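You operate a simulated robot arm through the tools that you are given. There is no shell and no other tool. Be economical: measure what you need, move in short steps, check, and stop when the job is done.

You run a simulated two-armed robot. Do the job below in one go: nothing can be reset, and whatever is moved stays where it is left.

JOB
Push the right glass door shut. Then take the garland piece with both ends yellow and put it on top of the blue heart box. Then fetch the grey pad and set it on the middle shelf of the birch display rack. Keep to this order.

Only the result counts: the job must be done as asked and must still hold three seconds after the hand-in. Knocking over, shifting, dropping, spilling or breaking anything else fails it.

ROBOT AND FRAMES
Two 7-joint arms with two-finger grippers on one trunk, on a base that drives. Base frame: it is fixed to the floor where the robot stands at the start and does not move with it; the origin is under the middle of the robot, x ahead of it, y to its left, z up. Readings come in m, degrees, newtons and seconds.
The left shoulder is at the start at [0.07, 0.139, 1.28], the right one opposite. With the tool pointing down near the work surface each hand reaches from about 0.1 to 0.72 m from the robot's upright axis, wherever it stands, measured 20 degrees to its own side. Places, roughly: blue heart box (16x14x5 cm) [-1.2, -0.9, 1]; garland piece with both ends yellow [-1.5, -0.75, 1]; grey pad [-4.5, -3, 0.75]; middle shelf of the birch display rack [-5.6, 0.1, 0.9]; right glass door [0.6, 0.3, 1.1]. Payload 3.43 kg a hand.
Tool frame (each hand has its own): the origin (TCP) lies between the finger pads and is the grasp point; the fingertips stand 0.03 m ahead of it; z points along the fingers, y is the line along which they close. The gripper opens to 0.104 m. The gripper's body begins 0.057 m behind the TCP.
Orientation is that of the tool frame in the base frame, as a unit quaternion [x, y, z, w]. With the fingers straight down and closing along the base's y, the tool's x points along the base's -x, its y along +y and its z along -z.

CONTROLS
- The arms move only by the tool servo_tool. It takes "left_steps", "right_steps" or both (then of equal length, played together; a hand with none holds still); each is text: rows parted by semicolons, each of 7 numbers parted by spaces: the shift along the tool's x, y, z in units of 400 mm (1.0 is 400 mm), then the turn, a rotation vector about the tool's x, y, z in units of 120 degrees (1.0 is 120 degrees), then the gripper command, from -1 (shut) to 1 (fully open), values between in proportion. In form: dx dy dz ax ay az jaw; .... A call has 1 to 20 rows; each row is the pose to reach, as a shift and turn from the pose commanded when the call began, along the tool's axes at that moment. A call with a number of a shift or a turn outside -1 to 1 is refused whole. Each row takes 0.2 s and may step no farther than 0.05 m and 8.6 degrees from the row before; otherwise, or with a gripper value out of range, the whole call is refused. A pose out of reach is approached as far as the arm can. The call stops where the force on the tool passes 40 N (or 10 N more than at its start, if that is more) or the arm is blocked; 0.2 s more then pass. The fingers move at their own pace (about 0.045 m/s each) and stop on an object; they squeeze with about 31 N. The grip force told is the motor's: it shows also when the fingers shut on nothing. Time passes only in rows, and 0.2 s behind the last, so rows that repeat a pose let the fingers close. It gives the time, the measured TCP pose, the force on the tool (base axes), the opening and the grip force at its end, in the units of the frame above (readings bear some noise), with the torque about the TCP (base axes, N m) and any sound that the robot's microphone picked up.
- Cameras (640 x 400 px; columns grow to the right, rows downward): "scene" is now at [0.1324, -0.0251, 1.5034]; the picture's right is [-0.29, -0.96, 0.00], its down [-0.60, 0.18, -0.78] and it looks along [0.75, -0.22, -0.63] (base axes); focal length 290 px, centre (320, 200). "left" rides on the left gripper at [0.067, -0.018, -0.09] in its tool frame; the picture's right is [0.25, 0.97, 0.00], its down [-0.73, 0.19, -0.66] and it looks along [-0.64, 0.17, 0.75] (tool axes); focal length 218 px, centre (320, 200). "right" rides on the right gripper at [0.067, 0.018, -0.09] in its tool frame; the picture's right is [-0.25, 0.97, 0.00], its down [-0.73, -0.19, -0.66] and it looks along [-0.64, -0.17, 0.75] (tool axes); focal length 218 px, centre (320, 200). There is no depth. A picture from a camera that has moved, and an enlarged one, comes with that camera's place and axes in the base frame and with its lens.
- grab_frame(camera): a new picture of that camera. The clock stands still meanwhile.
- raise_lower(by): slides the trunk up (or, below 0, down) by that many m; the arms and the scene camera ride with it, the base frame stays. It gives what a move gives, with no picture.
- drive_base(legs): drives the robot by 1 to 6 legs, each [ahead, left, turn to the left] in m, m and degrees, along the robot's own axes; the way and the turn of a leg run together, so that a leg with both is an arc; at most 1.5 m and 180 degrees a leg. The arms and the cameras ride along, it lands a little off, and it stops where it bumps. It gives what a move gives.
- turn_head(pan, tilt): turns the head with the scene camera to pan (to the left, within 86 degrees either way) and tilt (down, from -29 to 69), counted from straight ahead of the robot. It gives what a move gives.
- zoom(camera, box): a new picture of the part [left, top, right, bottom] of that camera's present view, enlarged. The clock stands still meanwhile.
- close_job(): hands the job in; it is judged then, once.

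Go step by step. Nothing tells you exact positions but the pictures and the camera data: compare them with the known pose of the tool, close in by small moves and look again before you grip or let go. The budget is 165 turns and 122 pictures, counting those below and the enlarged ones. Unless the task says otherwise, let go and move clear before handing in, and close with one line.

The tools are called after "Call:" by a JSON object that holds its "method" and its "body". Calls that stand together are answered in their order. servo_tool: Moves the arms, as the interface text tells. Its arguments: {"type":"object","properties":{"left_steps":{"type":"string"},"right_steps":{"type":"string"}},"required":[]} The other tools are called the same way: raise_lower (by) slides the trunk up or down; drive_base (legs) drives the base; turn_head (pan, tilt) turns the head that bears the scene camera; grab_frame (camera) takes a picture; zoom (camera, box) takes an enlarged picture of a part of a camera's view; close_job () hands the job in.

At the start:

```text
time: 0.0
left_position: [0.4271, 0.1271, 1.2992]
left_ee_rot: [0.001, 1.0, -0.001, 0.001]
left_wrist_force: [0.0, 0.0, 1.6]
left_ft_torque: [-0.02, 0.0, -0.01]
left_opening: 0.1041
left_finger_force: 0.1
right_position: [0.4737, -0.3957, 1.1959]
right_ee_rot: [0.0, 1.0, 0.0, 0.002]
right_wrist_force: [0.0, 0.2, 0.3]
right_ft_torque: [0.03, -0.02, 0.0]
right_opening: 0.1039
right_finger_force: 0.1
trunk travel left (down, up): [-0.775, 0.165]
robot x, y, heading: [0.0016, -0.0008, 0.2]
head pan, tilt: [-16.6, 38.8]
```

scene: 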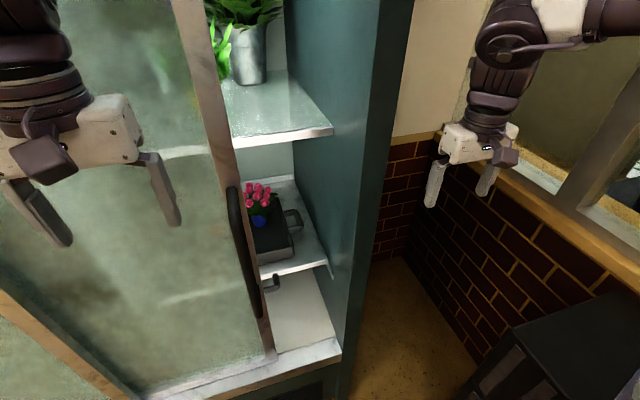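
right: 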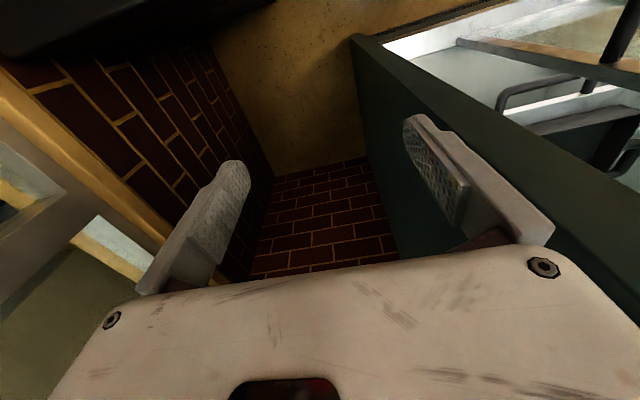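
left: 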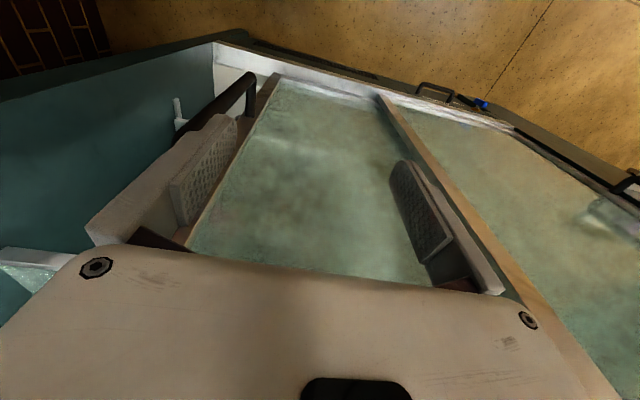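

The cabinet stands ahead with a glass door, a dark bar handle and an opening on its right. I'll look around for a better view of the door before acting.

Call:
{"method": "turn_head", "body": {"pan": 15, "tilt": 35}}

Call:
{"method": "grab_frame", "body": {"camera": "scene"}}

```text
time: 1.0
left_position: [0.4264, 0.1263, 1.3004]
left_ee_rot: [0.001, 1.0, -0.001, 0.0]
left_wrist_force: [0.3, -1.4, 0.6]
left_ft_torque: [-0.01, -0.02, -0.03]
left_opening: 0.1038
left_finger_force: 0.1
right_position: [0.4725, -0.3948, 1.1944]
right_ee_rot: [0.0, 1.0, 0.0, 0.0]
right_wrist_force: [0.3, -0.1, -0.3]
right_ft_torque: [-0.01, 0.01, 0.05]
right_opening: 0.1042
right_finger_force: 0.0
trunk travel left (down, up): [-0.775, 0.165]
robot x, y, heading: [-0.0021, 0.003, 0.0]
head pan, tilt: [15.0, 35.0]
```

```text
118 pictures are left
camera scene: at [0.1352, 0.0222, 1.5092], right [0.26, -0.97, 0.0], down [-0.55, -0.15, -0.82], along [0.79, 0.21, -0.57], focal length 290 px, centre (320, 200)
```

scene: 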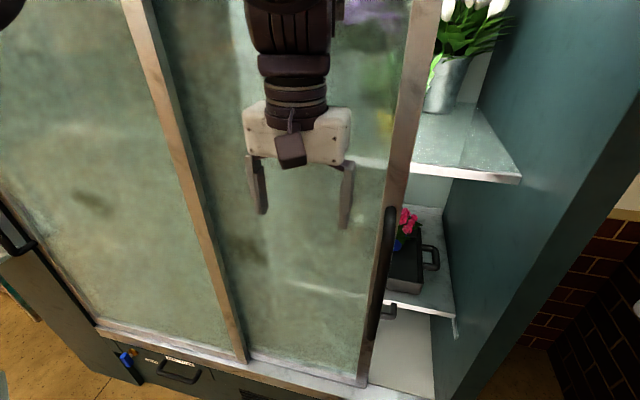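

The door slides; its right stile carries a vertical bar handle at about x 0.52, y 0.0, z 0.89–1.23, and it must go right by about 0.2 m. I'll close the left gripper, pull the right hand back out of the way, and look again.

Call:
{"method": "servo_tool", "body": {"left_steps": "0 0 0 0 0 0 -1;0 0 0 0 0 0 -1;0 0 0 0 0 0 -1;0 0 0 0 0 0 -1;0 0 0 0 0 0 -1", "right_steps": "0.08 0 0 0 0 0 -1;0.16 0 0 0 0 0 -1;0.24 0 0 0 0 0 -1;0.32 0 0 0 0 0 -1;0.32 0 0 0 0 0 -1"}}

Call:
{"method": "grab_frame", "body": {"camera": "left"}}

Call:
{"method": "zoom", "body": {"camera": "scene", "box": [280, 160, 520, 400]}}

```text
time: 2.2
left_position: [0.4269, 0.1265, 1.2997]
left_ee_rot: [0.0, 1.0, 0.0, 0.001]
left_wrist_force: [0.7, -0.3, -0.2]
left_ft_torque: [0.04, -0.03, -0.04]
left_opening: 0.0
left_finger_force: 3.6
right_position: [0.3442, -0.3944, 1.194]
right_ee_rot: [0.0, 1.0, 0.0, 0.0]
right_wrist_force: [0.1, 0.2, -0.5]
right_ft_torque: [0.02, 0.0, 0.02]
right_opening: 0.0
right_finger_force: 3.7
trunk travel left (down, up): [-0.775, 0.165]
robot x, y, heading: [0.0009, -0.0023, 0.0]
head pan, tilt: [15.0, 35.0]
```

```text
117 pictures are left
camera left: at [0.3593, 0.1075, 1.3888], right [-0.25, 0.97, 0.0], down [0.73, 0.19, 0.66], along [0.64, 0.17, -0.75], focal length 218 px, centre (320, 200)
```

left: 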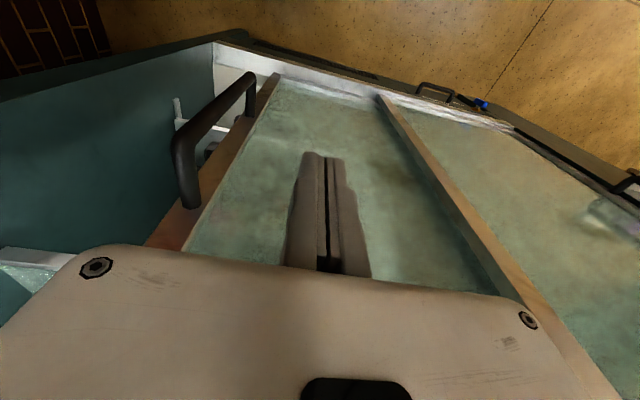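

```text
1.67 times, centred on (400, 280) of scene
camera zoom: at [0.1356, 0.0224, 1.5092], right [0.26, -0.97, 0.0], down [-0.55, -0.15, -0.82], along [0.79, 0.21, -0.57], focal length 483 px, centre (187, 67)
```

zoom: 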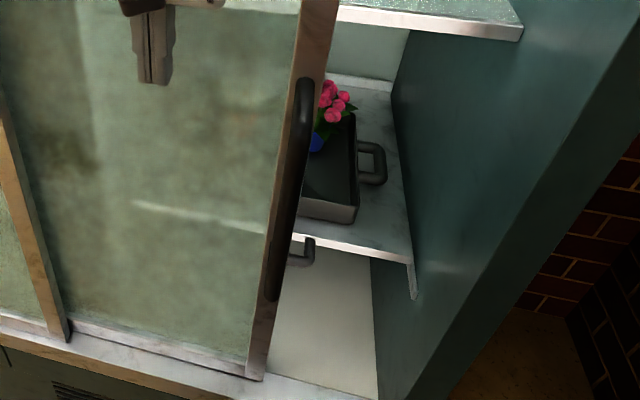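

The bar sits about x 0.51, y 0.01, with its top near z 1.22, and the door face is near x 0.556. I'll bring the closed left fingers down beside the bar on its left side.

Call:
{"method": "servo_tool", "body": {"left_steps": "0 0 0.1 0 0 0 -1;0 0 0.2 0 0 0 -1;0 0 0.275 0 0 0 -1;-0.1 -0.05 0.275 0 0 0 -1;-0.21 -0.1 0.275 0 0 0 -1;-0.21 -0.15 0.275 0 0 0 -1"}}

Call:
{"method": "grab_frame", "body": {"camera": "left"}}

Call:
{"method": "zoom", "body": {"camera": "scene", "box": [280, 160, 520, 400]}}

```text
time: 3.6
left_position: [0.51, 0.0624, 1.1889]
left_ee_rot: [-0.001, 1.0, -0.001, 0.001]
left_wrist_force: [0.0, 0.7, 0.4]
left_ft_torque: [0.01, -0.05, -0.01]
left_opening: 0.0
left_finger_force: 31.0
left hand out of reach, approached as far as the arm can: row 2, 3
right_position: [0.3414, -0.3953, 1.1939]
right_ee_rot: [0.0, 1.0, 0.0, 0.001]
right_wrist_force: [0.2, 0.1, 0.6]
right_ft_torque: [0.02, -0.01, 0.02]
right_opening: 0.0002
right_finger_force: 30.9
trunk travel left (down, up): [-0.775, 0.165]
robot x, y, heading: [0.0006, -0.0008, -0.3]
head pan, tilt: [15.0, 35.0]
```

```text
115 pictures are left
camera left: at [0.4414, 0.0451, 1.279], right [-0.25, 0.97, 0.0], down [0.73, 0.19, 0.66], along [0.64, 0.17, -0.75], focal length 218 px, centre (320, 200)
```

left: 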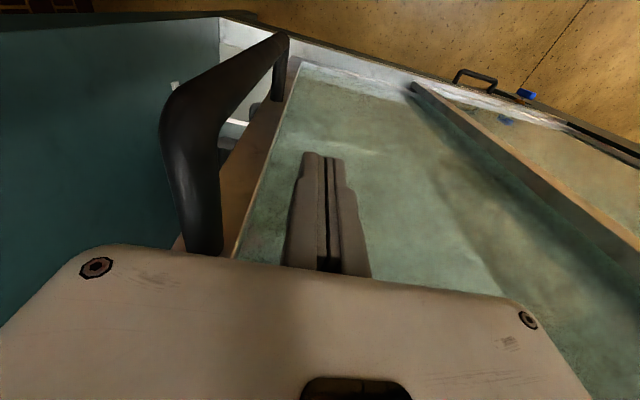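

```text
1.67 times, centred on (400, 280) of scene
camera zoom: at [0.1321, 0.0218, 1.5095], right [0.26, -0.97, 0.0], down [-0.55, -0.15, -0.82], along [0.79, 0.21, -0.57], focal length 483 px, centre (187, 67)
```

zoom: 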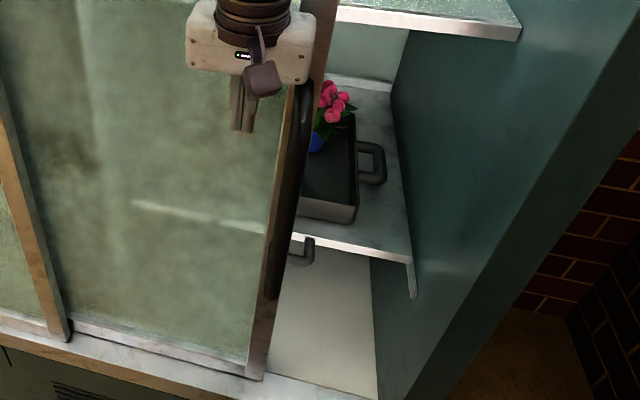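

The fingers are left of the bar and level with its top post (post base about [0.55, 0.01, 1.21]). I'll push toward -y; the move stops by itself when the door meets the frame.

Call:
{"method": "servo_tool", "body": {"left_steps": "0 -0.05 0 0 0 0 -1;0 -0.08 0 0 0 0 -1;0 -0.11 0 0 0 0 -1;0 -0.15 0 0 0 0 -1;0 -0.19 0 0 0 0 -1;0 -0.23 0 0 0 0 -1;0 -0.27 0 0 0 0 -1;0 -0.31 0 0 0 0 -1;0 -0.35 0 0 0 0 -1"}}

Call:
{"method": "grab_frame", "body": {"camera": "scene"}}

```text
time: 5.6
left_position: [0.5099, -0.076, 1.1906]
left_ee_rot: [0.001, 1.0, 0.0, -0.001]
left_wrist_force: [0.4, 4.0, -1.2]
left_ft_torque: [0.02, 0.03, 0.04]
left_opening: 0.0
left_finger_force: 31.0
right_position: [0.3423, -0.3961, 1.1932]
right_ee_rot: [0.0, 1.0, 0.001, 0.0]
right_wrist_force: [-0.1, 0.2, 0.1]
right_ft_torque: [0.03, 0.04, 0.0]
right_opening: 0.0
right_finger_force: 31.2
trunk travel left (down, up): [-0.775, 0.165]
robot x, y, heading: [-0.0015, -0.0038, -0.1]
head pan, tilt: [15.0, 35.0]
```

```text
113 pictures are left
camera scene: at [0.135, 0.0213, 1.5092], right [0.26, -0.97, 0.0], down [-0.55, -0.15, -0.82], along [0.79, 0.21, -0.57], focal length 290 px, centre (320, 200)
```

scene: 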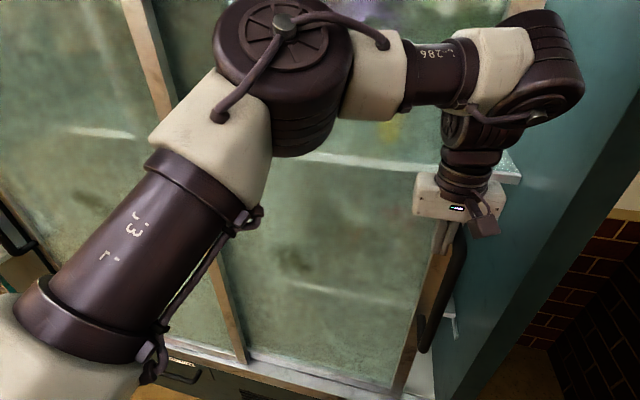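

The door is sliding easily at about 4 N. I'll keep pushing.

Call:
{"method": "servo_tool", "body": {"left_steps": "0 -0.04 0 0 0 0 -1;0 -0.08 0 0 0 0 -1;0 -0.12 0 0 0 0 -1;0 -0.16 0 0 0 0 -1;0 -0.2 0 0 0 0 -1;0 -0.24 0 0 0 0 -1;0 -0.28 0 0 0 0 -1;0 -0.32 0 0 0 0 -1;0 -0.36 0 0 0 0 -1"}}

Call:
{"method": "grab_frame", "body": {"camera": "scene"}}

Call:
{"method": "grab_frame", "body": {"camera": "left"}}

```text
time: 7.6
left_position: [0.5016, -0.1344, 1.1874]
left_ee_rot: [-0.007, 1.0, -0.006, -0.005]
left_wrist_force: [0.6, 6.2, -3.6]
left_ft_torque: [-0.04, 0.01, 0.01]
left_opening: 0.0
left_finger_force: 30.5
left hand out of reach, approached as far as the arm can: row 5, 6, 7, 8, 9
right_position: [0.3437, -0.3944, 1.1938]
right_ee_rot: [0.0, 1.0, -0.001, 0.0]
right_wrist_force: [0.0, -0.4, -0.4]
right_ft_torque: [0.02, 0.03, 0.01]
right_opening: 0.0
right_finger_force: 31.1
trunk travel left (down, up): [-0.775, 0.165]
robot x, y, heading: [0.0015, 0.0001, -0.1]
head pan, tilt: [15.0, 35.0]
```

```text
112 pictures are left
camera scene: at [0.1356, 0.0238, 1.5091], right [0.26, -0.97, 0.0], down [-0.55, -0.15, -0.82], along [0.79, 0.21, -0.57], focal length 290 px, centre (320, 200)
```

scene: 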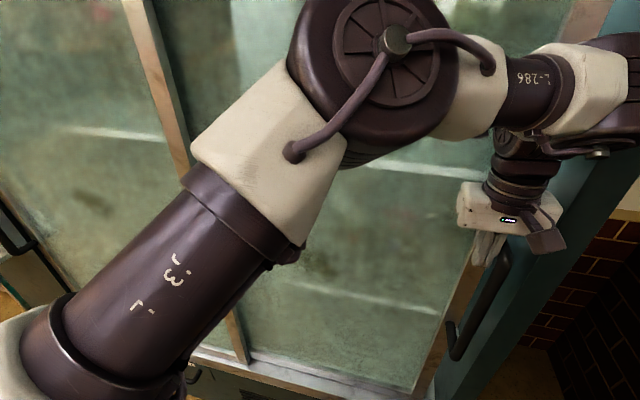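

```text
111 pictures are left
camera left: at [0.4353, -0.1537, 1.2778], right [-0.27, 0.96, -0.01], down [0.73, 0.21, 0.65], along [0.63, 0.17, -0.76], focal length 218 px, centre (320, 200)
```

left: 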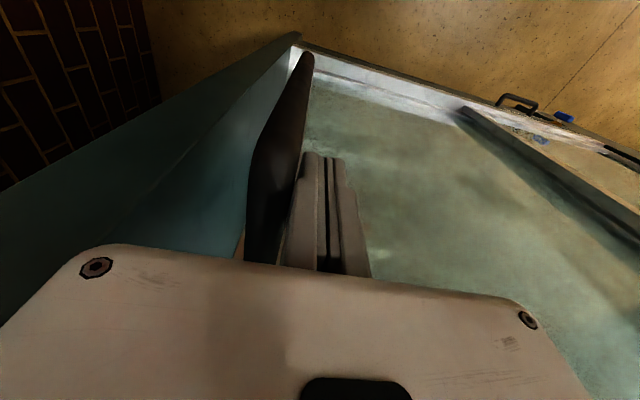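

The left arm is at its reach limit with a few centimetres left to close. I'll sidestep the base to the right a little, so the hand carries on pushing.

Call:
{"method": "drive_base", "body": {"legs": [[0, -0.04, 0]]}}

Call:
{"method": "turn_head", "body": {"pan": -10, "tilt": 40}}

Call:
{"method": "grab_frame", "body": {"camera": "scene"}}

```text
time: 8.4
left_position: [0.5021, -0.1713, 1.1896]
left_ee_rot: [-0.005, 1.0, -0.009, -0.003]
left_wrist_force: [0.4, 0.7, -0.7]
left_ft_torque: [-0.06, 0.02, 0.02]
left_opening: 0.0
left_finger_force: 31.3
right_position: [0.3447, -0.43, 1.1949]
right_ee_rot: [0.0, 1.0, -0.003, 0.0]
right_wrist_force: [0.2, -0.1, 0.5]
right_ft_torque: [-0.03, 0.05, 0.02]
right_opening: 0.0002
right_finger_force: 30.8
trunk travel left (down, up): [-0.775, 0.165]
robot x, y, heading: [0.0007, -0.0417, 0.2]
head pan, tilt: [15.0, 35.0]
```

```text
time: 9.3
left_position: [0.5018, -0.1762, 1.1904]
left_ee_rot: [-0.008, 1.0, -0.006, -0.003]
left_wrist_force: [-1.9, 0.0, 0.2]
left_ft_torque: [0.03, -0.15, -0.06]
left_opening: 0.0
left_finger_force: 30.8
right_position: [0.3424, -0.4359, 1.1942]
right_ee_rot: [0.0, 1.0, 0.0, 0.001]
right_wrist_force: [0.0, -0.4, -0.5]
right_ft_torque: [-0.01, -0.02, -0.02]
right_opening: 0.0002
right_finger_force: 30.7
trunk travel left (down, up): [-0.775, 0.165]
robot x, y, heading: [0.0001, -0.0389, 0.0]
head pan, tilt: [-10.0, 40.0]
```

```text
110 pictures are left
camera scene: at [0.1334, -0.0558, 1.5017], right [-0.17, -0.98, 0.0], down [-0.63, 0.11, -0.77], along [0.75, -0.13, -0.64], focal length 290 px, centre (320, 200)
```

scene: 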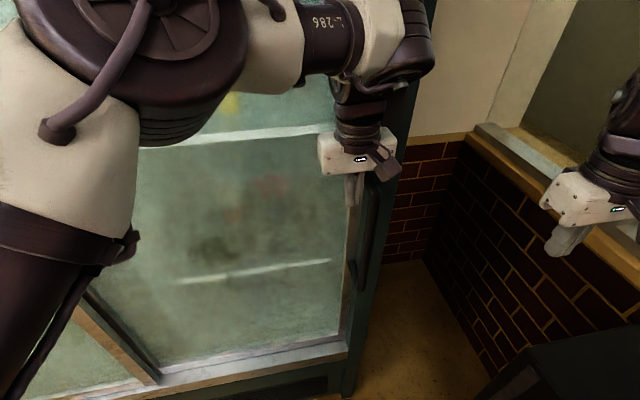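

The door looks almost shut; I'll zoom in on the closing edge.

Call:
{"method": "zoom", "body": {"camera": "scene", "box": [280, 200, 420, 400]}}

```text
2.00 times, centred on (350, 300) of scene
camera zoom: at [0.1334, -0.0558, 1.5017], right [-0.17, -0.98, 0.0], down [-0.63, 0.11, -0.77], along [0.75, -0.13, -0.64], focal length 580 px, centre (260, 0)
```

zoom: 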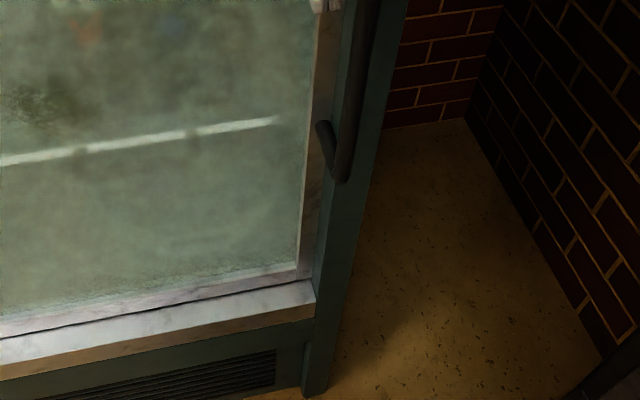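

The stile appears to be meeting the side panel. I'll sidestep a bit more to confirm that it is hard against its stop.

Call:
{"method": "drive_base", "body": {"legs": [[0, -0.03, 0]]}}

Call:
{"method": "zoom", "body": {"camera": "scene", "box": [240, 130, 430, 400]}}

```text
time: 10.2
left_position: [0.5021, -0.1888, 1.192]
left_ee_rot: [-0.016, 1.0, -0.001, -0.002]
left_wrist_force: [-5.9, 15.3, 3.8]
left_ft_torque: [0.12, -0.45, -0.51]
left_opening: 0.0
left_finger_force: 31.0
right_position: [0.3433, -0.4547, 1.1948]
right_ee_rot: [-0.002, 1.0, -0.002, 0.002]
right_wrist_force: [0.1, -0.9, -0.2]
right_ft_torque: [0.06, 0.01, 0.0]
right_opening: 0.0
right_finger_force: 31.4
trunk travel left (down, up): [-0.775, 0.165]
robot x, y, heading: [0.0053, -0.0621, 0.3]
head pan, tilt: [-10.0, 40.0]
stopped in leg 1: the force on the tool passed its limit at 66 N (the readings are from after the stop); the commanded pose is now the measured one
```

```text
1.48 times, centred on (335, 265) of scene
camera zoom: at [0.1308, -0.075, 1.5019], right [-0.17, -0.99, 0.0], down [-0.63, 0.11, -0.77], along [0.76, -0.13, -0.64], focal length 430 px, centre (298, 104)
```

zoom: 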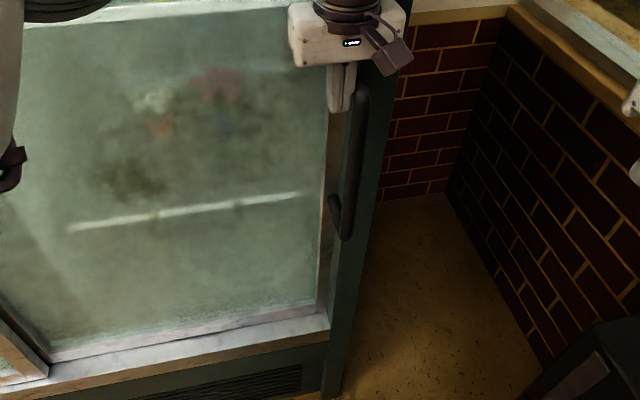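

The push met a hard stop at 66 N. I'll back off to the left and take a close look at the closing gap.

Call:
{"method": "servo_tool", "body": {"left_steps": "0 0.05 0 0 0 0 -1;0 0.1 0 0 0 0 -1;0.1 0.15 0 0 0 0 -1;0.2 0.2 0 0 0 0 -1;0.3 0.25 0 0 0 0 -1;0.4 0.3 0 0 0 0 -1"}}

Call:
{"method": "grab_frame", "body": {"camera": "left"}}

Call:
{"method": "zoom", "body": {"camera": "scene", "box": [280, 100, 420, 380]}}

```text
time: 11.6
left_position: [0.4839, -0.1205, 1.2038]
left_ee_rot: [-0.014, 1.0, -0.001, -0.002]
left_wrist_force: [0.6, 0.2, -0.1]
left_ft_torque: [-0.04, 0.01, 0.0]
left_opening: 0.0001
left_finger_force: 30.8
left hand out of reach, approached as far as the arm can: row 3, 4, 5, 6
right_position: [0.3457, -0.4554, 1.1952]
right_ee_rot: [-0.001, 1.0, -0.001, 0.001]
right_wrist_force: [-0.7, 0.5, 0.1]
right_ft_torque: [0.02, 0.0, 0.01]
right_opening: 0.0
right_finger_force: 31.1
trunk travel left (down, up): [-0.775, 0.165]
robot x, y, heading: [-0.0038, -0.0626, 0.1]
head pan, tilt: [-10.0, 40.0]
```

```text
107 pictures are left
camera left: at [0.416, -0.1412, 1.2927], right [-0.28, 0.96, 0.0], down [0.73, 0.21, 0.65], along [0.63, 0.18, -0.76], focal length 218 px, centre (320, 200)
```

left: 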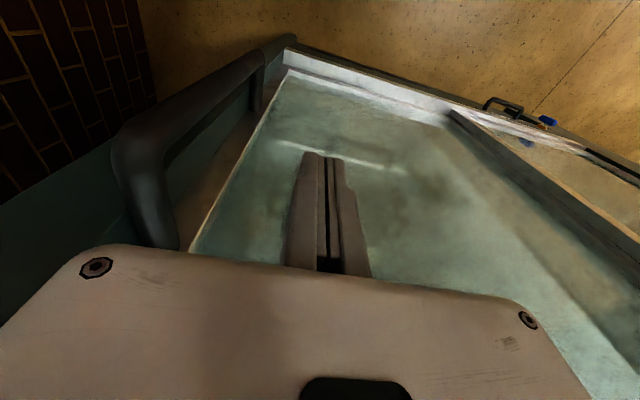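

```text
1.43 times, centred on (350, 240) of scene
camera zoom: at [0.1335, -0.0765, 1.5017], right [-0.17, -0.99, 0.0], down [-0.63, 0.11, -0.77], along [0.75, -0.13, -0.64], focal length 414 px, centre (277, 143)
```

zoom: 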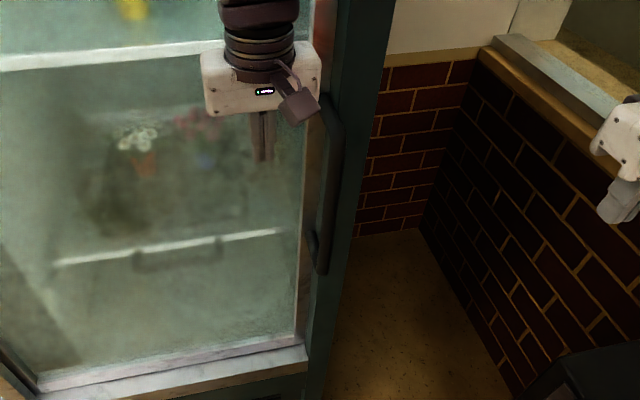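

The stile seems flush with the side panel. One enlarged check, and then I'll tuck the left hand back.

Call:
{"method": "zoom", "body": {"camera": "left", "box": [180, 20, 340, 120]}}

Call:
{"method": "servo_tool", "body": {"left_steps": "0.1 0.1 0 0 0 0 -1;0.2 0.2 0 0 0 0 -1;0.3 0.3 0 0 0 0 -1;0.4 0.35 0 0 0 0 -1;0.4 0.45 0 0 0 0 -1"}}

```text
4.00 times, centred on (260, 70) of left
camera zoom: at [0.416, -0.1412, 1.2927], right [-0.28, 0.96, 0.0], down [0.73, 0.21, 0.65], along [0.63, 0.18, -0.76], focal length 873 px, centre (560, 720)
```

zoom: 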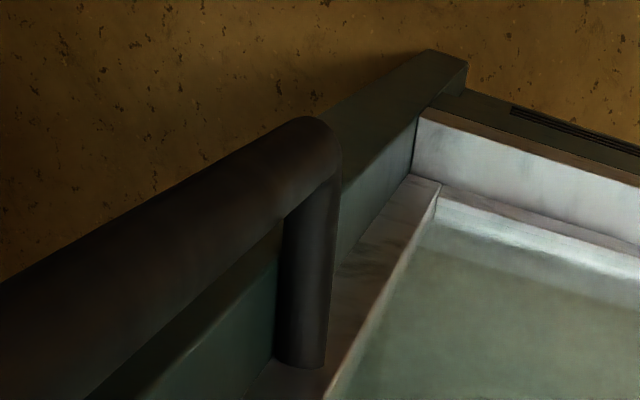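

```text
refused: row 1 steps farther than a row can; nothing moved
```

The door is shut. Now I'll retract the left hand in smaller steps.

Call:
{"method": "servo_tool", "body": {"left_steps": "0.05 0.08 0 0 0 0 -1;0.1 0.16 0 0 0 0 -1;0.15 0.24 0 0 0 0 -1;0.22 0.32 0 0 0 0 -1;0.3 0.4 0 0 0 0 -1;0.38 0.45 0 0 0 0 -1;0.42 0.55 0 0 0 0 -1"}}

Call:
{"method": "turn_head", "body": {"pan": -86, "tilt": 30}}

Call:
{"method": "grab_frame", "body": {"camera": "scene"}}

Call:
{"method": "turn_head", "body": {"pan": 86, "tilt": 25}}

Call:
{"method": "grab_frame", "body": {"camera": "scene"}}

```text
time: 13.2
left_position: [0.3869, 0.1436, 1.2535]
left_ee_rot: [-0.017, 1.0, 0.004, 0.0]
left_wrist_force: [-1.2, 0.2, 0.6]
left_ft_torque: [-0.03, -0.05, -0.04]
left_opening: 0.0
left_finger_force: 30.7
left hand out of reach, approached as far as the arm can: row 1, 2, 3, 4, 5, 6, 7
right_position: [0.3425, -0.4547, 1.1946]
right_ee_rot: [-0.001, 1.0, -0.002, 0.002]
right_wrist_force: [-0.5, 0.3, 0.4]
right_ft_torque: [0.01, -0.08, -0.04]
right_opening: 0.0
right_finger_force: 31.2
trunk travel left (down, up): [-0.775, 0.165]
robot x, y, heading: [0.0007, -0.067, 0.2]
head pan, tilt: [-10.0, 40.0]
```

```text
time: 14.7
left_position: [0.3893, 0.1408, 1.2543]
left_ee_rot: [-0.017, 1.0, 0.005, 0.001]
left_wrist_force: [0.0, 0.1, 0.4]
left_ft_torque: [-0.02, -0.02, 0.0]
left_opening: 0.0
left_finger_force: 30.7
right_position: [0.3426, -0.457, 1.1933]
right_ee_rot: [-0.001, 1.0, -0.001, 0.0]
right_wrist_force: [-0.3, -0.5, -0.1]
right_ft_torque: [0.0, -0.05, 0.02]
right_opening: 0.0
right_finger_force: 31.1
trunk travel left (down, up): [-0.775, 0.165]
robot x, y, heading: [0.0005, -0.0642, 0.2]
head pan, tilt: [-85.9, 30.0]
```

```text
104 pictures are left
camera scene: at [0.0566, -0.1532, 1.517], right [-1.0, -0.07, 0.0], down [-0.04, 0.5, -0.87], along [0.06, -0.86, -0.5], focal length 290 px, centre (320, 200)
```

scene: 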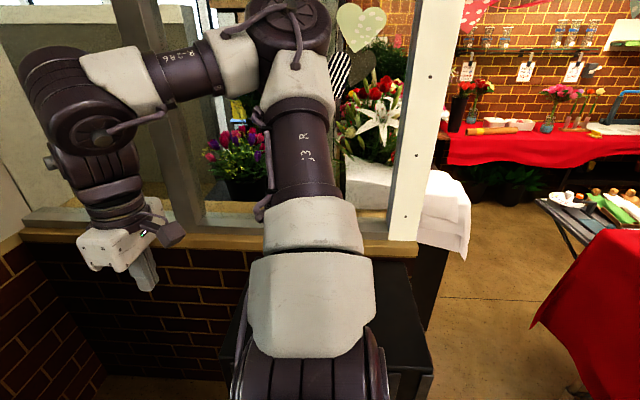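

```text
time: 17.3
left_position: [0.3899, 0.1397, 1.2539]
left_ee_rot: [-0.018, 1.0, 0.004, -0.001]
left_wrist_force: [0.6, 0.3, 0.5]
left_ft_torque: [-0.02, 0.04, 0.0]
left_opening: 0.0001
left_finger_force: 31.4
right_position: [0.3439, -0.4579, 1.1929]
right_ee_rot: [-0.001, 1.0, 0.0, 0.0]
right_wrist_force: [0.2, 0.1, 0.8]
right_ft_torque: [-0.03, 0.01, 0.05]
right_opening: 0.0002
right_finger_force: 31.1
trunk travel left (down, up): [-0.775, 0.165]
robot x, y, heading: [0.0005, -0.0615, -0.0]
head pan, tilt: [85.9, 25.0]
```

```text
103 pictures are left
camera scene: at [0.0566, 0.0284, 1.525], right [1.0, -0.07, 0.0], down [-0.03, -0.42, -0.91], along [0.06, 0.9, -0.42], focal length 290 px, centre (320, 200)
```

scene: 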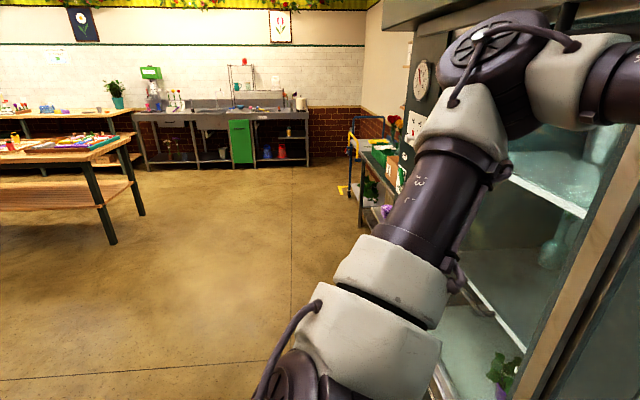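

I see a red-clothed table behind to the right (x below about -0.9, y below about -0.6) and free floor to the left. I'll back off to the left, turn toward it, and look.

Call:
{"method": "drive_base", "body": {"legs": [[-0.35, 0.35, 0], [0, 0, 180]]}}

Call:
{"method": "turn_head", "body": {"pan": 30, "tilt": 30}}

Call:
{"method": "grab_frame", "body": {"camera": "scene"}}

```text
time: 27.7
left_position: [-0.7238, 0.0565, 1.253]
left_ee_rot: [0.999, 0.05, -0.001, 0.004]
left_wrist_force: [0.2, -0.7, -0.3]
left_ft_torque: [-0.01, -0.02, -0.01]
left_opening: 0.0
left_finger_force: 30.9
right_position: [-0.718, 0.6545, 1.1929]
right_ee_rot: [0.999, 0.034, 0.0, 0.0]
right_wrist_force: [-0.5, -0.5, -0.6]
right_ft_torque: [0.0, -0.03, -0.01]
right_opening: 0.0
right_finger_force: 30.7
trunk travel left (down, up): [-0.775, 0.165]
robot x, y, heading: [-0.3499, 0.2853, -176.4]
head pan, tilt: [85.9, 25.0]
```

```text
time: 29.0
left_position: [-0.723, 0.0556, 1.2544]
left_ee_rot: [0.999, 0.05, -0.001, 0.004]
left_wrist_force: [0.6, -0.6, -0.7]
left_ft_torque: [-0.01, -0.04, 0.05]
left_opening: 0.0
left_finger_force: 30.6
right_position: [-0.7184, 0.6542, 1.1949]
right_ee_rot: [0.999, 0.033, 0.0, 0.0]
right_wrist_force: [-0.9, -0.1, 0.1]
right_ft_torque: [0.02, 0.03, -0.01]
right_opening: 0.0
right_finger_force: 31.1
trunk travel left (down, up): [-0.775, 0.165]
robot x, y, heading: [-0.3493, 0.2804, -176.2]
head pan, tilt: [30.0, 30.0]
```

```text
102 pictures are left
camera scene: at [-0.4743, 0.2295, 1.517], right [-0.56, 0.83, 0.0], down [0.42, 0.28, -0.87], along [-0.72, -0.48, -0.5], focal length 290 px, centre (320, 200)
```

scene: 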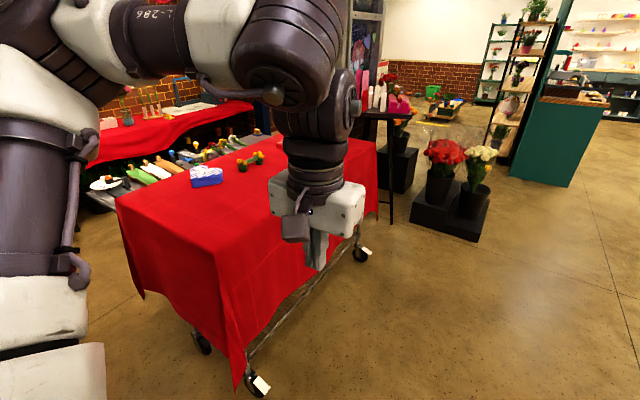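

The red table (on wheels) has its long edge near y -0.35 to -0.4, from x about -0.8 to -2.0; the blue box and the garland pieces are on top. I'll drive along it and turn to face it.

Call:
{"method": "drive_base", "body": {"legs": [[0.95, 0.0, 0], [0, 0, 86]]}}

Call:
{"method": "turn_head", "body": {"pan": 0, "tilt": 35}}

Call:
{"method": "grab_frame", "body": {"camera": "scene"}}

```text
time: 37.7
left_position: [-1.0551, -0.161, 1.2544]
left_ee_rot: [0.671, 0.742, 0.004, 0.004]
left_wrist_force: [-0.6, 0.0, 0.9]
left_ft_torque: [0.02, 0.01, 0.0]
left_opening: 0.0001
left_finger_force: 31.4
right_position: [-1.6562, -0.1566, 1.194]
right_ee_rot: [0.683, 0.73, 0.0, 0.001]
right_wrist_force: [0.5, -0.8, -0.1]
right_ft_torque: [-0.02, 0.0, -0.02]
right_opening: 0.0
right_finger_force: 31.0
trunk travel left (down, up): [-0.775, 0.165]
robot x, y, heading: [-1.2817, 0.2134, -86.2]
head pan, tilt: [30.0, 30.0]
```

```text
time: 38.6
left_position: [-1.0557, -0.162, 1.2535]
left_ee_rot: [0.671, 0.741, 0.003, 0.003]
left_wrist_force: [-0.7, -0.9, -0.9]
left_ft_torque: [-0.02, 0.02, -0.02]
left_opening: 0.0
left_finger_force: 30.9
right_position: [-1.6573, -0.1558, 1.1937]
right_ee_rot: [0.684, 0.73, 0.0, -0.001]
right_wrist_force: [-0.2, 0.2, -0.2]
right_ft_torque: [-0.02, -0.02, 0.04]
right_opening: 0.0
right_finger_force: 30.5
trunk travel left (down, up): [-0.775, 0.165]
robot x, y, heading: [-1.282, 0.2111, -86.3]
head pan, tilt: [0.0, 35.0]
```

```text
101 pictures are left
camera scene: at [-1.2755, 0.0744, 1.5092], right [-1.0, -0.07, 0.0], down [-0.04, 0.57, -0.82], along [0.05, -0.82, -0.57], focal length 290 px, centre (320, 200)
```

scene: 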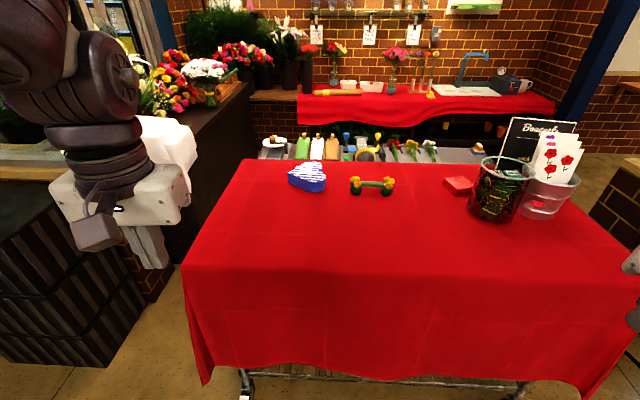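

I see the blue box and a dumbbell-shaped garland piece side by side. I'll zoom in on them.

Call:
{"method": "zoom", "body": {"camera": "scene", "box": [250, 130, 490, 230]}}

Call:
{"method": "zoom", "body": {"camera": "scene", "box": [330, 160, 410, 210]}}

```text
2.67 times, centred on (370, 180) of scene
camera zoom: at [-1.2755, 0.0744, 1.5092], right [-1.0, -0.07, 0.0], down [-0.04, 0.57, -0.82], along [0.05, -0.82, -0.57], focal length 773 px, centre (187, 253)
```

zoom: 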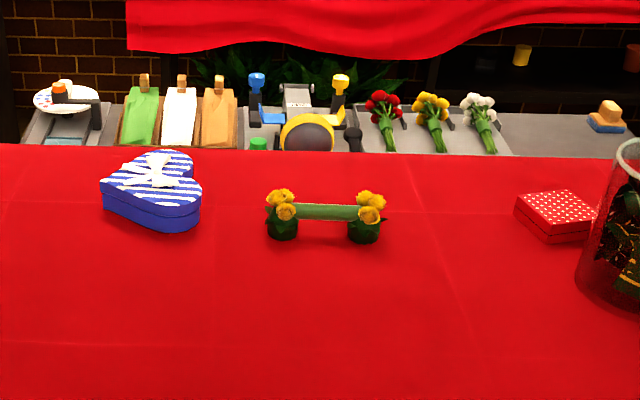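

```text
8.00 times, centred on (370, 185) of scene
camera zoom: at [-1.2755, 0.0744, 1.5092], right [-1.0, -0.07, 0.0], down [-0.04, 0.57, -0.82], along [0.05, -0.82, -0.57], focal length 2320 px, centre (-80, 320)
```

zoom: 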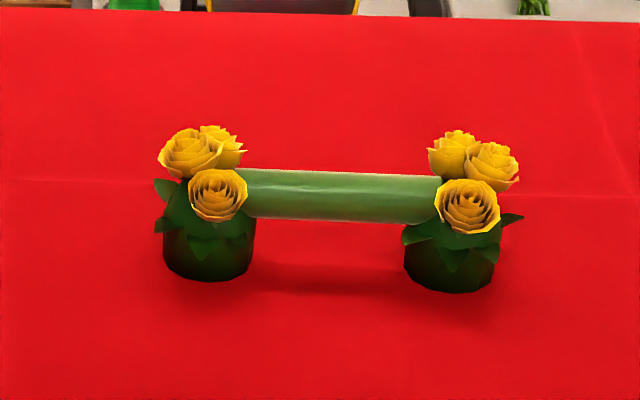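

There's one garland piece here: a green tube along x joining two yellow-rose pots. I need to know how near the base can get to the table, so I'll look down, and then raise the trunk for stereo.

Call:
{"method": "turn_head", "body": {"pan": 0, "tilt": 69}}

Call:
{"method": "grab_frame", "body": {"camera": "scene"}}

Call:
{"method": "raise_lower", "body": {"by": 0.16}}

Call:
{"method": "turn_head", "body": {"pan": 0, "tilt": 45}}

Call:
{"method": "grab_frame", "body": {"camera": "scene"}}

```text
time: 39.6
left_position: [-1.0561, -0.1619, 1.2541]
left_ee_rot: [0.67, 0.742, 0.002, 0.003]
left_wrist_force: [-0.4, -0.6, 0.0]
left_ft_torque: [0.03, 0.01, 0.03]
left_opening: 0.0001
left_finger_force: 31.1
right_position: [-1.6564, -0.1564, 1.1945]
right_ee_rot: [0.683, 0.73, 0.0, 0.0]
right_wrist_force: [-0.7, -0.3, -0.7]
right_ft_torque: [-0.02, 0.01, -0.03]
right_opening: 0.0
right_finger_force: 31.0
trunk travel left (down, up): [-0.775, 0.165]
robot x, y, heading: [-1.2837, 0.2139, -86.2]
head pan, tilt: [0.0, 68.8]
```

```text
98 pictures are left
camera scene: at [-1.2777, 0.1065, 1.4656], right [-1.0, -0.07, 0.0], down [-0.06, 0.93, -0.36], along [0.02, -0.36, -0.93], focal length 290 px, centre (320, 200)
```

scene: 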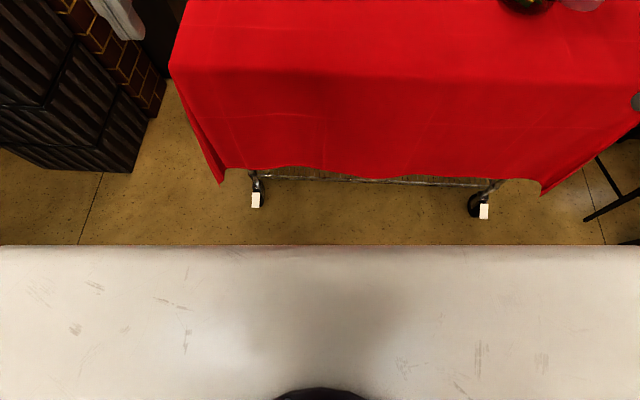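

```text
time: 41.4
left_position: [-1.0561, -0.1626, 1.4136]
left_ee_rot: [0.671, 0.741, 0.003, 0.002]
left_wrist_force: [-0.6, 0.5, -0.2]
left_ft_torque: [0.01, 0.01, -0.01]
left_opening: 0.0001
left_finger_force: 30.9
right_position: [-1.6561, -0.1555, 1.3533]
right_ee_rot: [0.683, 0.73, 0.0, -0.001]
right_wrist_force: [0.0, 0.9, 0.5]
right_ft_torque: [0.03, -0.03, 0.01]
right_opening: 0.0
right_finger_force: 31.3
trunk travel left (down, up): [-0.935, 0.005]
robot x, y, heading: [-1.2815, 0.2169, -86.0]
head pan, tilt: [0.0, 68.8]
```

```text
time: 42.3
left_position: [-1.0566, -0.1624, 1.4139]
left_ee_rot: [0.671, 0.741, 0.003, 0.003]
left_wrist_force: [0.1, -0.2, 0.6]
left_ft_torque: [0.02, 0.02, -0.01]
left_opening: 0.0
left_finger_force: 31.2
right_position: [-1.6562, -0.1569, 1.3537]
right_ee_rot: [0.683, 0.73, -0.001, 0.0]
right_wrist_force: [0.4, -0.1, 0.2]
right_ft_torque: [-0.01, -0.01, 0.0]
right_opening: 0.0
right_finger_force: 31.0
trunk travel left (down, up): [-0.935, 0.005]
robot x, y, heading: [-1.2859, 0.2069, -86.5]
head pan, tilt: [0.0, 45.0]
```

```text
97 pictures are left
camera scene: at [-1.2761, 0.0811, 1.6543], right [-1.0, -0.07, 0.0], down [-0.05, 0.71, -0.71], along [0.05, -0.7, -0.71], focal length 290 px, centre (320, 200)
```

scene: 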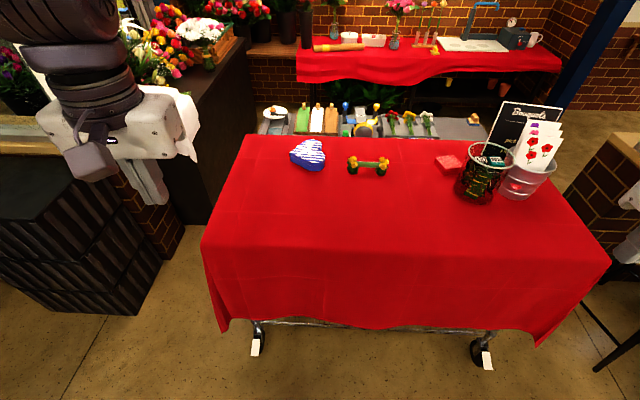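

The garland tube is near [-1.40, -0.79, 0.98], the box near [-1.18, -0.83], the table top near z 0.94 and its front edge near y -0.43. I need the base's footprint, so I'll look down to the side.

Call:
{"method": "turn_head", "body": {"pan": 80, "tilt": 69}}

Call:
{"method": "grab_frame", "body": {"camera": "scene"}}

Call:
{"method": "grab_frame", "body": {"camera": "right"}}

```text
time: 43.8
left_position: [-1.0561, -0.1622, 1.414]
left_ee_rot: [0.671, 0.741, 0.004, 0.003]
left_wrist_force: [0.8, -0.4, -0.6]
left_ft_torque: [-0.01, 0.01, 0.03]
left_opening: 0.0
left_finger_force: 30.6
right_position: [-1.6573, -0.1552, 1.354]
right_ee_rot: [0.683, 0.73, 0.0, 0.0]
right_wrist_force: [-0.4, 0.7, 0.0]
right_ft_torque: [-0.04, -0.03, 0.04]
right_opening: 0.0
right_finger_force: 31.1
trunk travel left (down, up): [-0.935, 0.005]
robot x, y, heading: [-1.2852, 0.2126, -86.2]
head pan, tilt: [80.0, 68.8]
```

```text
96 pictures are left
camera scene: at [-1.2258, 0.1562, 1.6255], right [-0.11, -0.99, 0.0], down [-0.93, 0.1, -0.36], along [0.36, -0.04, -0.93], focal length 290 px, centre (320, 200)
```

scene: 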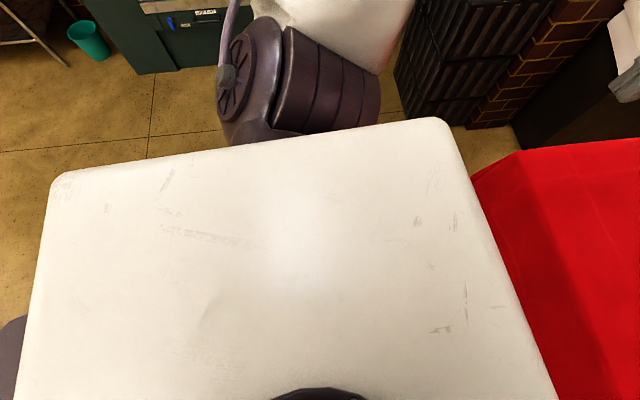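

```text
95 pictures are left
camera right: at [-1.6445, -0.0884, 1.445], right [0.98, -0.19, 0.0], down [-0.14, -0.74, 0.66], along [-0.12, -0.65, -0.75], focal length 218 px, centre (320, 200)
```

right: 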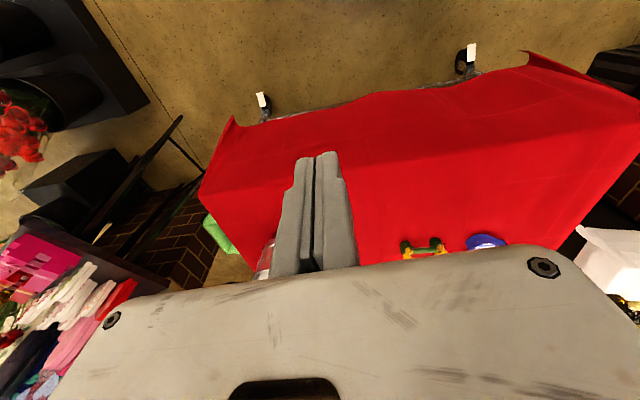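

The torso hides the base. I'll yaw the right hand so that its camera looks back toward the robot's foot.

Call:
{"method": "servo_tool", "body": {"right_steps": "0 0 0 0 0 -0.07 -1;0 0 0 0 0 -0.14 -1;0 0 0 0 0 -0.21 -1;0 0 0 0 0 -0.28 -1;0 0 0 0 0 -0.35 -1;0 0 0 0 0 -0.42 -1;0 0 0 0 0 -0.49 -1;0 0 0 0 0 -0.56 -1;0 0 0 0 0 -0.63 -1;0 0 0 0 0 -0.7 -1;0 0 0 0 0 -0.77 -1;0 0 0 0 0 -0.84 -1;0 0 0 0 0 -0.9 -1"}}

Call:
{"method": "grab_frame", "body": {"camera": "right"}}

```text
time: 46.6
left_position: [-1.0564, -0.1618, 1.4144]
left_ee_rot: [0.671, 0.741, 0.003, 0.003]
left_wrist_force: [-0.2, -0.7, 0.2]
left_ft_torque: [0.01, -0.01, -0.01]
left_opening: 0.0
left_finger_force: 30.6
right_position: [-1.6545, -0.1559, 1.3537]
right_ee_rot: [-0.191, 0.982, 0.0, -0.001]
right_wrist_force: [-0.1, 0.9, -0.1]
right_ft_torque: [-0.03, 0.0, 0.02]
right_opening: 0.0002
right_finger_force: 31.4
trunk travel left (down, up): [-0.935, 0.005]
robot x, y, heading: [-1.2871, 0.214, -86.0]
head pan, tilt: [80.0, 68.8]
```

```text
94 pictures are left
camera right: at [-1.7254, -0.1654, 1.4454], right [-0.13, 0.99, 0.0], down [0.75, 0.1, 0.66], along [0.65, 0.08, -0.75], focal length 218 px, centre (320, 200)
```

right: 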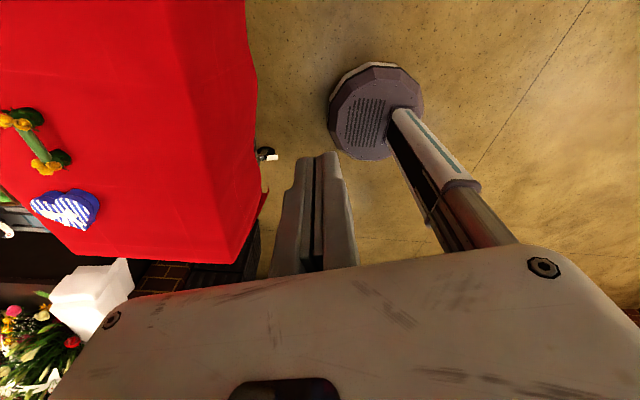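

The base is a round disc of about 0.26 m radius, and the wrist view confirms the garland at [-1.41, -0.79, 0.98] and the box at about [-1.2, -0.84]. I'll align the right gripper to close along y and move in with the base.

Call:
{"method": "servo_tool", "body": {"right_steps": "0 0 0 0 0 0.07 -1;0 0 0 0 0 0.14 0;0 0 0 0 0 0.183 1;0 0 0 0 0 0.183 1;0 0 0 0 0 0.183 1;0 0 0 0 0 0.183 1"}}

Call:
{"method": "drive_base", "body": {"legs": [[0, 0.1, -3.8], [0.3, 0, 0]]}}

Call:
{"method": "grab_frame", "body": {"camera": "right"}}

```text
time: 48.0
left_position: [-1.0564, -0.1622, 1.4142]
left_ee_rot: [0.671, 0.741, 0.003, 0.004]
left_wrist_force: [0.0, -0.8, -0.6]
left_ft_torque: [-0.05, 0.0, -0.01]
left_opening: 0.0
left_finger_force: 31.0
right_position: [-1.6554, -0.1567, 1.3553]
right_ee_rot: [0.0, 1.0, 0.001, -0.001]
right_wrist_force: [-0.9, 0.5, -0.2]
right_ft_torque: [0.02, -0.01, 0.02]
right_opening: 0.1039
right_finger_force: 0.9
trunk travel left (down, up): [-0.935, 0.005]
robot x, y, heading: [-1.2847, 0.2129, -86.3]
head pan, tilt: [80.0, 68.8]
```

```text
time: 50.9
left_position: [-0.9818, -0.4741, 1.415]
left_ee_rot: [0.698, 0.716, 0.003, 0.004]
left_wrist_force: [1.4, 0.0, 0.5]
left_ft_torque: [-0.03, 0.01, -0.01]
left_opening: 0.0001
left_finger_force: 30.8
right_position: [-1.5786, -0.4264, 1.3547]
right_ee_rot: [0.036, 0.999, -0.002, -0.001]
right_wrist_force: [1.0, -0.1, -0.4]
right_ft_torque: [-0.02, 0.02, 0.02]
right_opening: 0.1039
right_finger_force: 0.1
trunk travel left (down, up): [-0.935, 0.005]
robot x, y, heading: [-1.1812, -0.0862, -90.5]
head pan, tilt: [80.0, 68.8]
```

```text
93 pictures are left
camera right: at [-1.6464, -0.403, 1.4474], right [0.32, 0.95, 0.0], down [0.71, -0.24, 0.66], along [0.62, -0.21, -0.75], focal length 218 px, centre (320, 200)
```

right: 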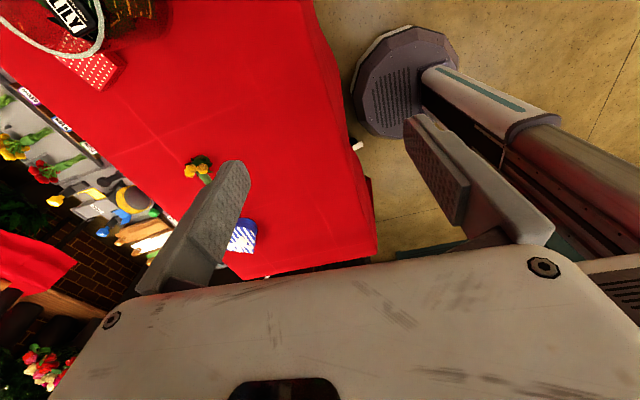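

The disc still has about 6 cm to the hem. I'll advance 4 cm, lower the trunk a bit, and take the right hand above the garland.

Call:
{"method": "drive_base", "body": {"legs": [[0.04, 0, 0]]}}

Call:
{"method": "raise_lower", "body": {"by": -0.1}}

Call:
{"method": "servo_tool", "body": {"right_steps": "-0.05 -0.08 0.02 0 0 -0.01 1;-0.1 -0.16 0.04 0 0 -0.02 1;-0.15 -0.24 0.06 0 0 -0.035 1;-0.2 -0.32 0.08 0 0 -0.035 1;-0.25 -0.4 0.1 0 0 -0.035 1;-0.3 -0.48 0.12 0 0 -0.035 1;-0.35 -0.56 0.14 0 0 -0.035 1;-0.4 -0.64 0.15 0 0 -0.035 1;-0.45 -0.71 0.15 0 0 -0.035 1;-0.49 -0.775 0.15 0 0 -0.035 1"}}

Call:
{"method": "grab_frame", "body": {"camera": "right"}}

```text
time: 51.7
left_position: [-0.9845, -0.5082, 1.4173]
left_ee_rot: [0.697, 0.717, 0.0, 0.007]
left_wrist_force: [-0.1, 1.0, 0.7]
left_ft_torque: [-0.1, -0.03, 0.0]
left_opening: 0.0
left_finger_force: 30.5
right_position: [-1.581, -0.4592, 1.3581]
right_ee_rot: [0.036, 0.999, -0.005, 0.0]
right_wrist_force: [-0.3, 1.6, 0.9]
right_ft_torque: [-0.07, -0.01, -0.01]
right_opening: 0.1042
right_finger_force: 0.1
trunk travel left (down, up): [-0.935, 0.005]
robot x, y, heading: [-1.186, -0.1295, -90.0]
head pan, tilt: [80.0, 68.8]
```

```text
time: 53.1
left_position: [-0.9832, -0.515, 1.3155]
left_ee_rot: [0.696, 0.718, 0.001, 0.005]
left_wrist_force: [-0.7, -0.3, 0.3]
left_ft_torque: [-0.03, 0.0, -0.05]
left_opening: 0.0
left_finger_force: 31.5
right_position: [-1.5825, -0.4659, 1.256]
right_ee_rot: [0.036, 0.999, 0.0, 0.0]
right_wrist_force: [0.2, 0.1, 0.4]
right_ft_torque: [0.0, 0.0, 0.01]
right_opening: 0.1041
right_finger_force: 0.1
trunk travel left (down, up): [-0.835, 0.105]
robot x, y, heading: [-1.184, -0.1247, -90.4]
head pan, tilt: [80.0, 68.8]
```

```text
time: 55.3
left_position: [-0.985, -0.5175, 1.3147]
left_ee_rot: [0.697, 0.717, 0.003, 0.003]
left_wrist_force: [-0.8, 0.5, 0.1]
left_ft_torque: [0.04, 0.0, -0.02]
left_opening: 0.0
left_finger_force: 30.8
right_position: [-1.4623, -0.6899, 1.179]
right_ee_rot: [-0.001, 1.0, -0.002, 0.0]
right_wrist_force: [0.1, 0.3, 0.5]
right_ft_torque: [-0.02, 0.01, 0.0]
right_opening: 0.1041
right_finger_force: 0.1
right hand out of reach, approached as far as the arm can: row 7, 8, 9, 10
trunk travel left (down, up): [-0.835, 0.105]
robot x, y, heading: [-1.1878, -0.1296, -90.2]
head pan, tilt: [80.0, 68.8]
```

```text
92 pictures are left
camera right: at [-1.5306, -0.6727, 1.271], right [0.25, 0.97, 0.0], down [0.73, -0.19, 0.66], along [0.64, -0.17, -0.75], focal length 218 px, centre (320, 200)
```

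right: 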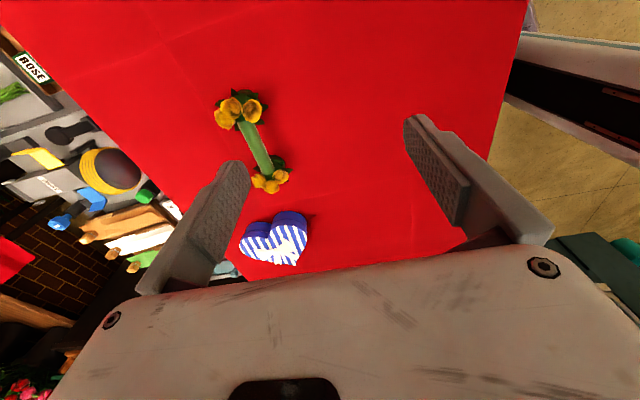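

The hand stopped short at y -0.69. Reach should improve lower down, so I'll shift the base in by 4 cm, lower the hand and try again. The garland is measured at [-1.404, -0.80].

Call:
{"method": "drive_base", "body": {"legs": [[0.04, 0, 0]]}}

Call:
{"method": "servo_tool", "body": {"right_steps": "0 0 0.1 0 0 0 1;0 0 0.2 0 0 0 1;0 0 0.29 0 0 0 1;-0.04 -0.06 0.29 0 0 0 1;-0.08 -0.1 0.29 0 0 0 1;-0.12 -0.14 0.29 0 0 0 1;-0.15 -0.18 0.29 0 0 0 1"}}

Call:
{"method": "grab_frame", "body": {"camera": "right"}}

```text
time: 56.1
left_position: [-0.9843, -0.5469, 1.3181]
left_ee_rot: [0.698, 0.716, 0.0, 0.007]
left_wrist_force: [0.0, 1.5, 0.6]
left_ft_torque: [-0.1, -0.01, -0.01]
left_opening: 0.0001
left_finger_force: 30.8
right_position: [-1.4625, -0.7199, 1.1858]
right_ee_rot: [0.001, 1.0, -0.006, 0.001]
right_wrist_force: [-0.1, 0.9, 0.0]
right_ft_torque: [-0.1, 0.0, 0.02]
right_opening: 0.1041
right_finger_force: 0.0
trunk travel left (down, up): [-0.835, 0.105]
robot x, y, heading: [-1.184, -0.1648, -90.2]
head pan, tilt: [80.0, 68.8]
```

```text
time: 57.7
left_position: [-0.9838, -0.557, 1.314]
left_ee_rot: [0.697, 0.717, 0.003, 0.003]
left_wrist_force: [-0.2, 0.9, -0.7]
left_ft_torque: [-0.01, 0.02, 0.0]
left_opening: 0.0001
left_finger_force: 30.8
right_position: [-1.462, -0.7163, 1.0935]
right_ee_rot: [0.001, 1.0, -0.003, 0.001]
right_wrist_force: [0.0, 0.4, -0.3]
right_ft_torque: [0.0, 0.02, 0.0]
right_opening: 0.1038
right_finger_force: 0.1
right hand out of reach, approached as far as the arm can: row 2, 3, 4, 5, 6, 7
trunk travel left (down, up): [-0.835, 0.105]
robot x, y, heading: [-1.1839, -0.1658, -90.4]
head pan, tilt: [80.0, 68.8]
```

```text
91 pictures are left
camera right: at [-1.531, -0.699, 1.184], right [0.25, 0.97, 0.0], down [0.73, -0.19, 0.66], along [0.64, -0.17, -0.75], focal length 218 px, centre (320, 200)
```

right: 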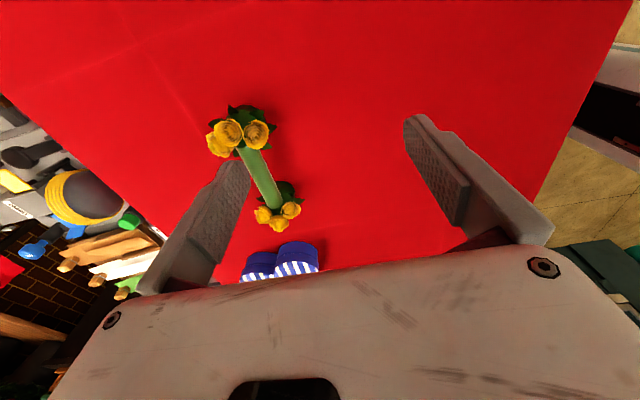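

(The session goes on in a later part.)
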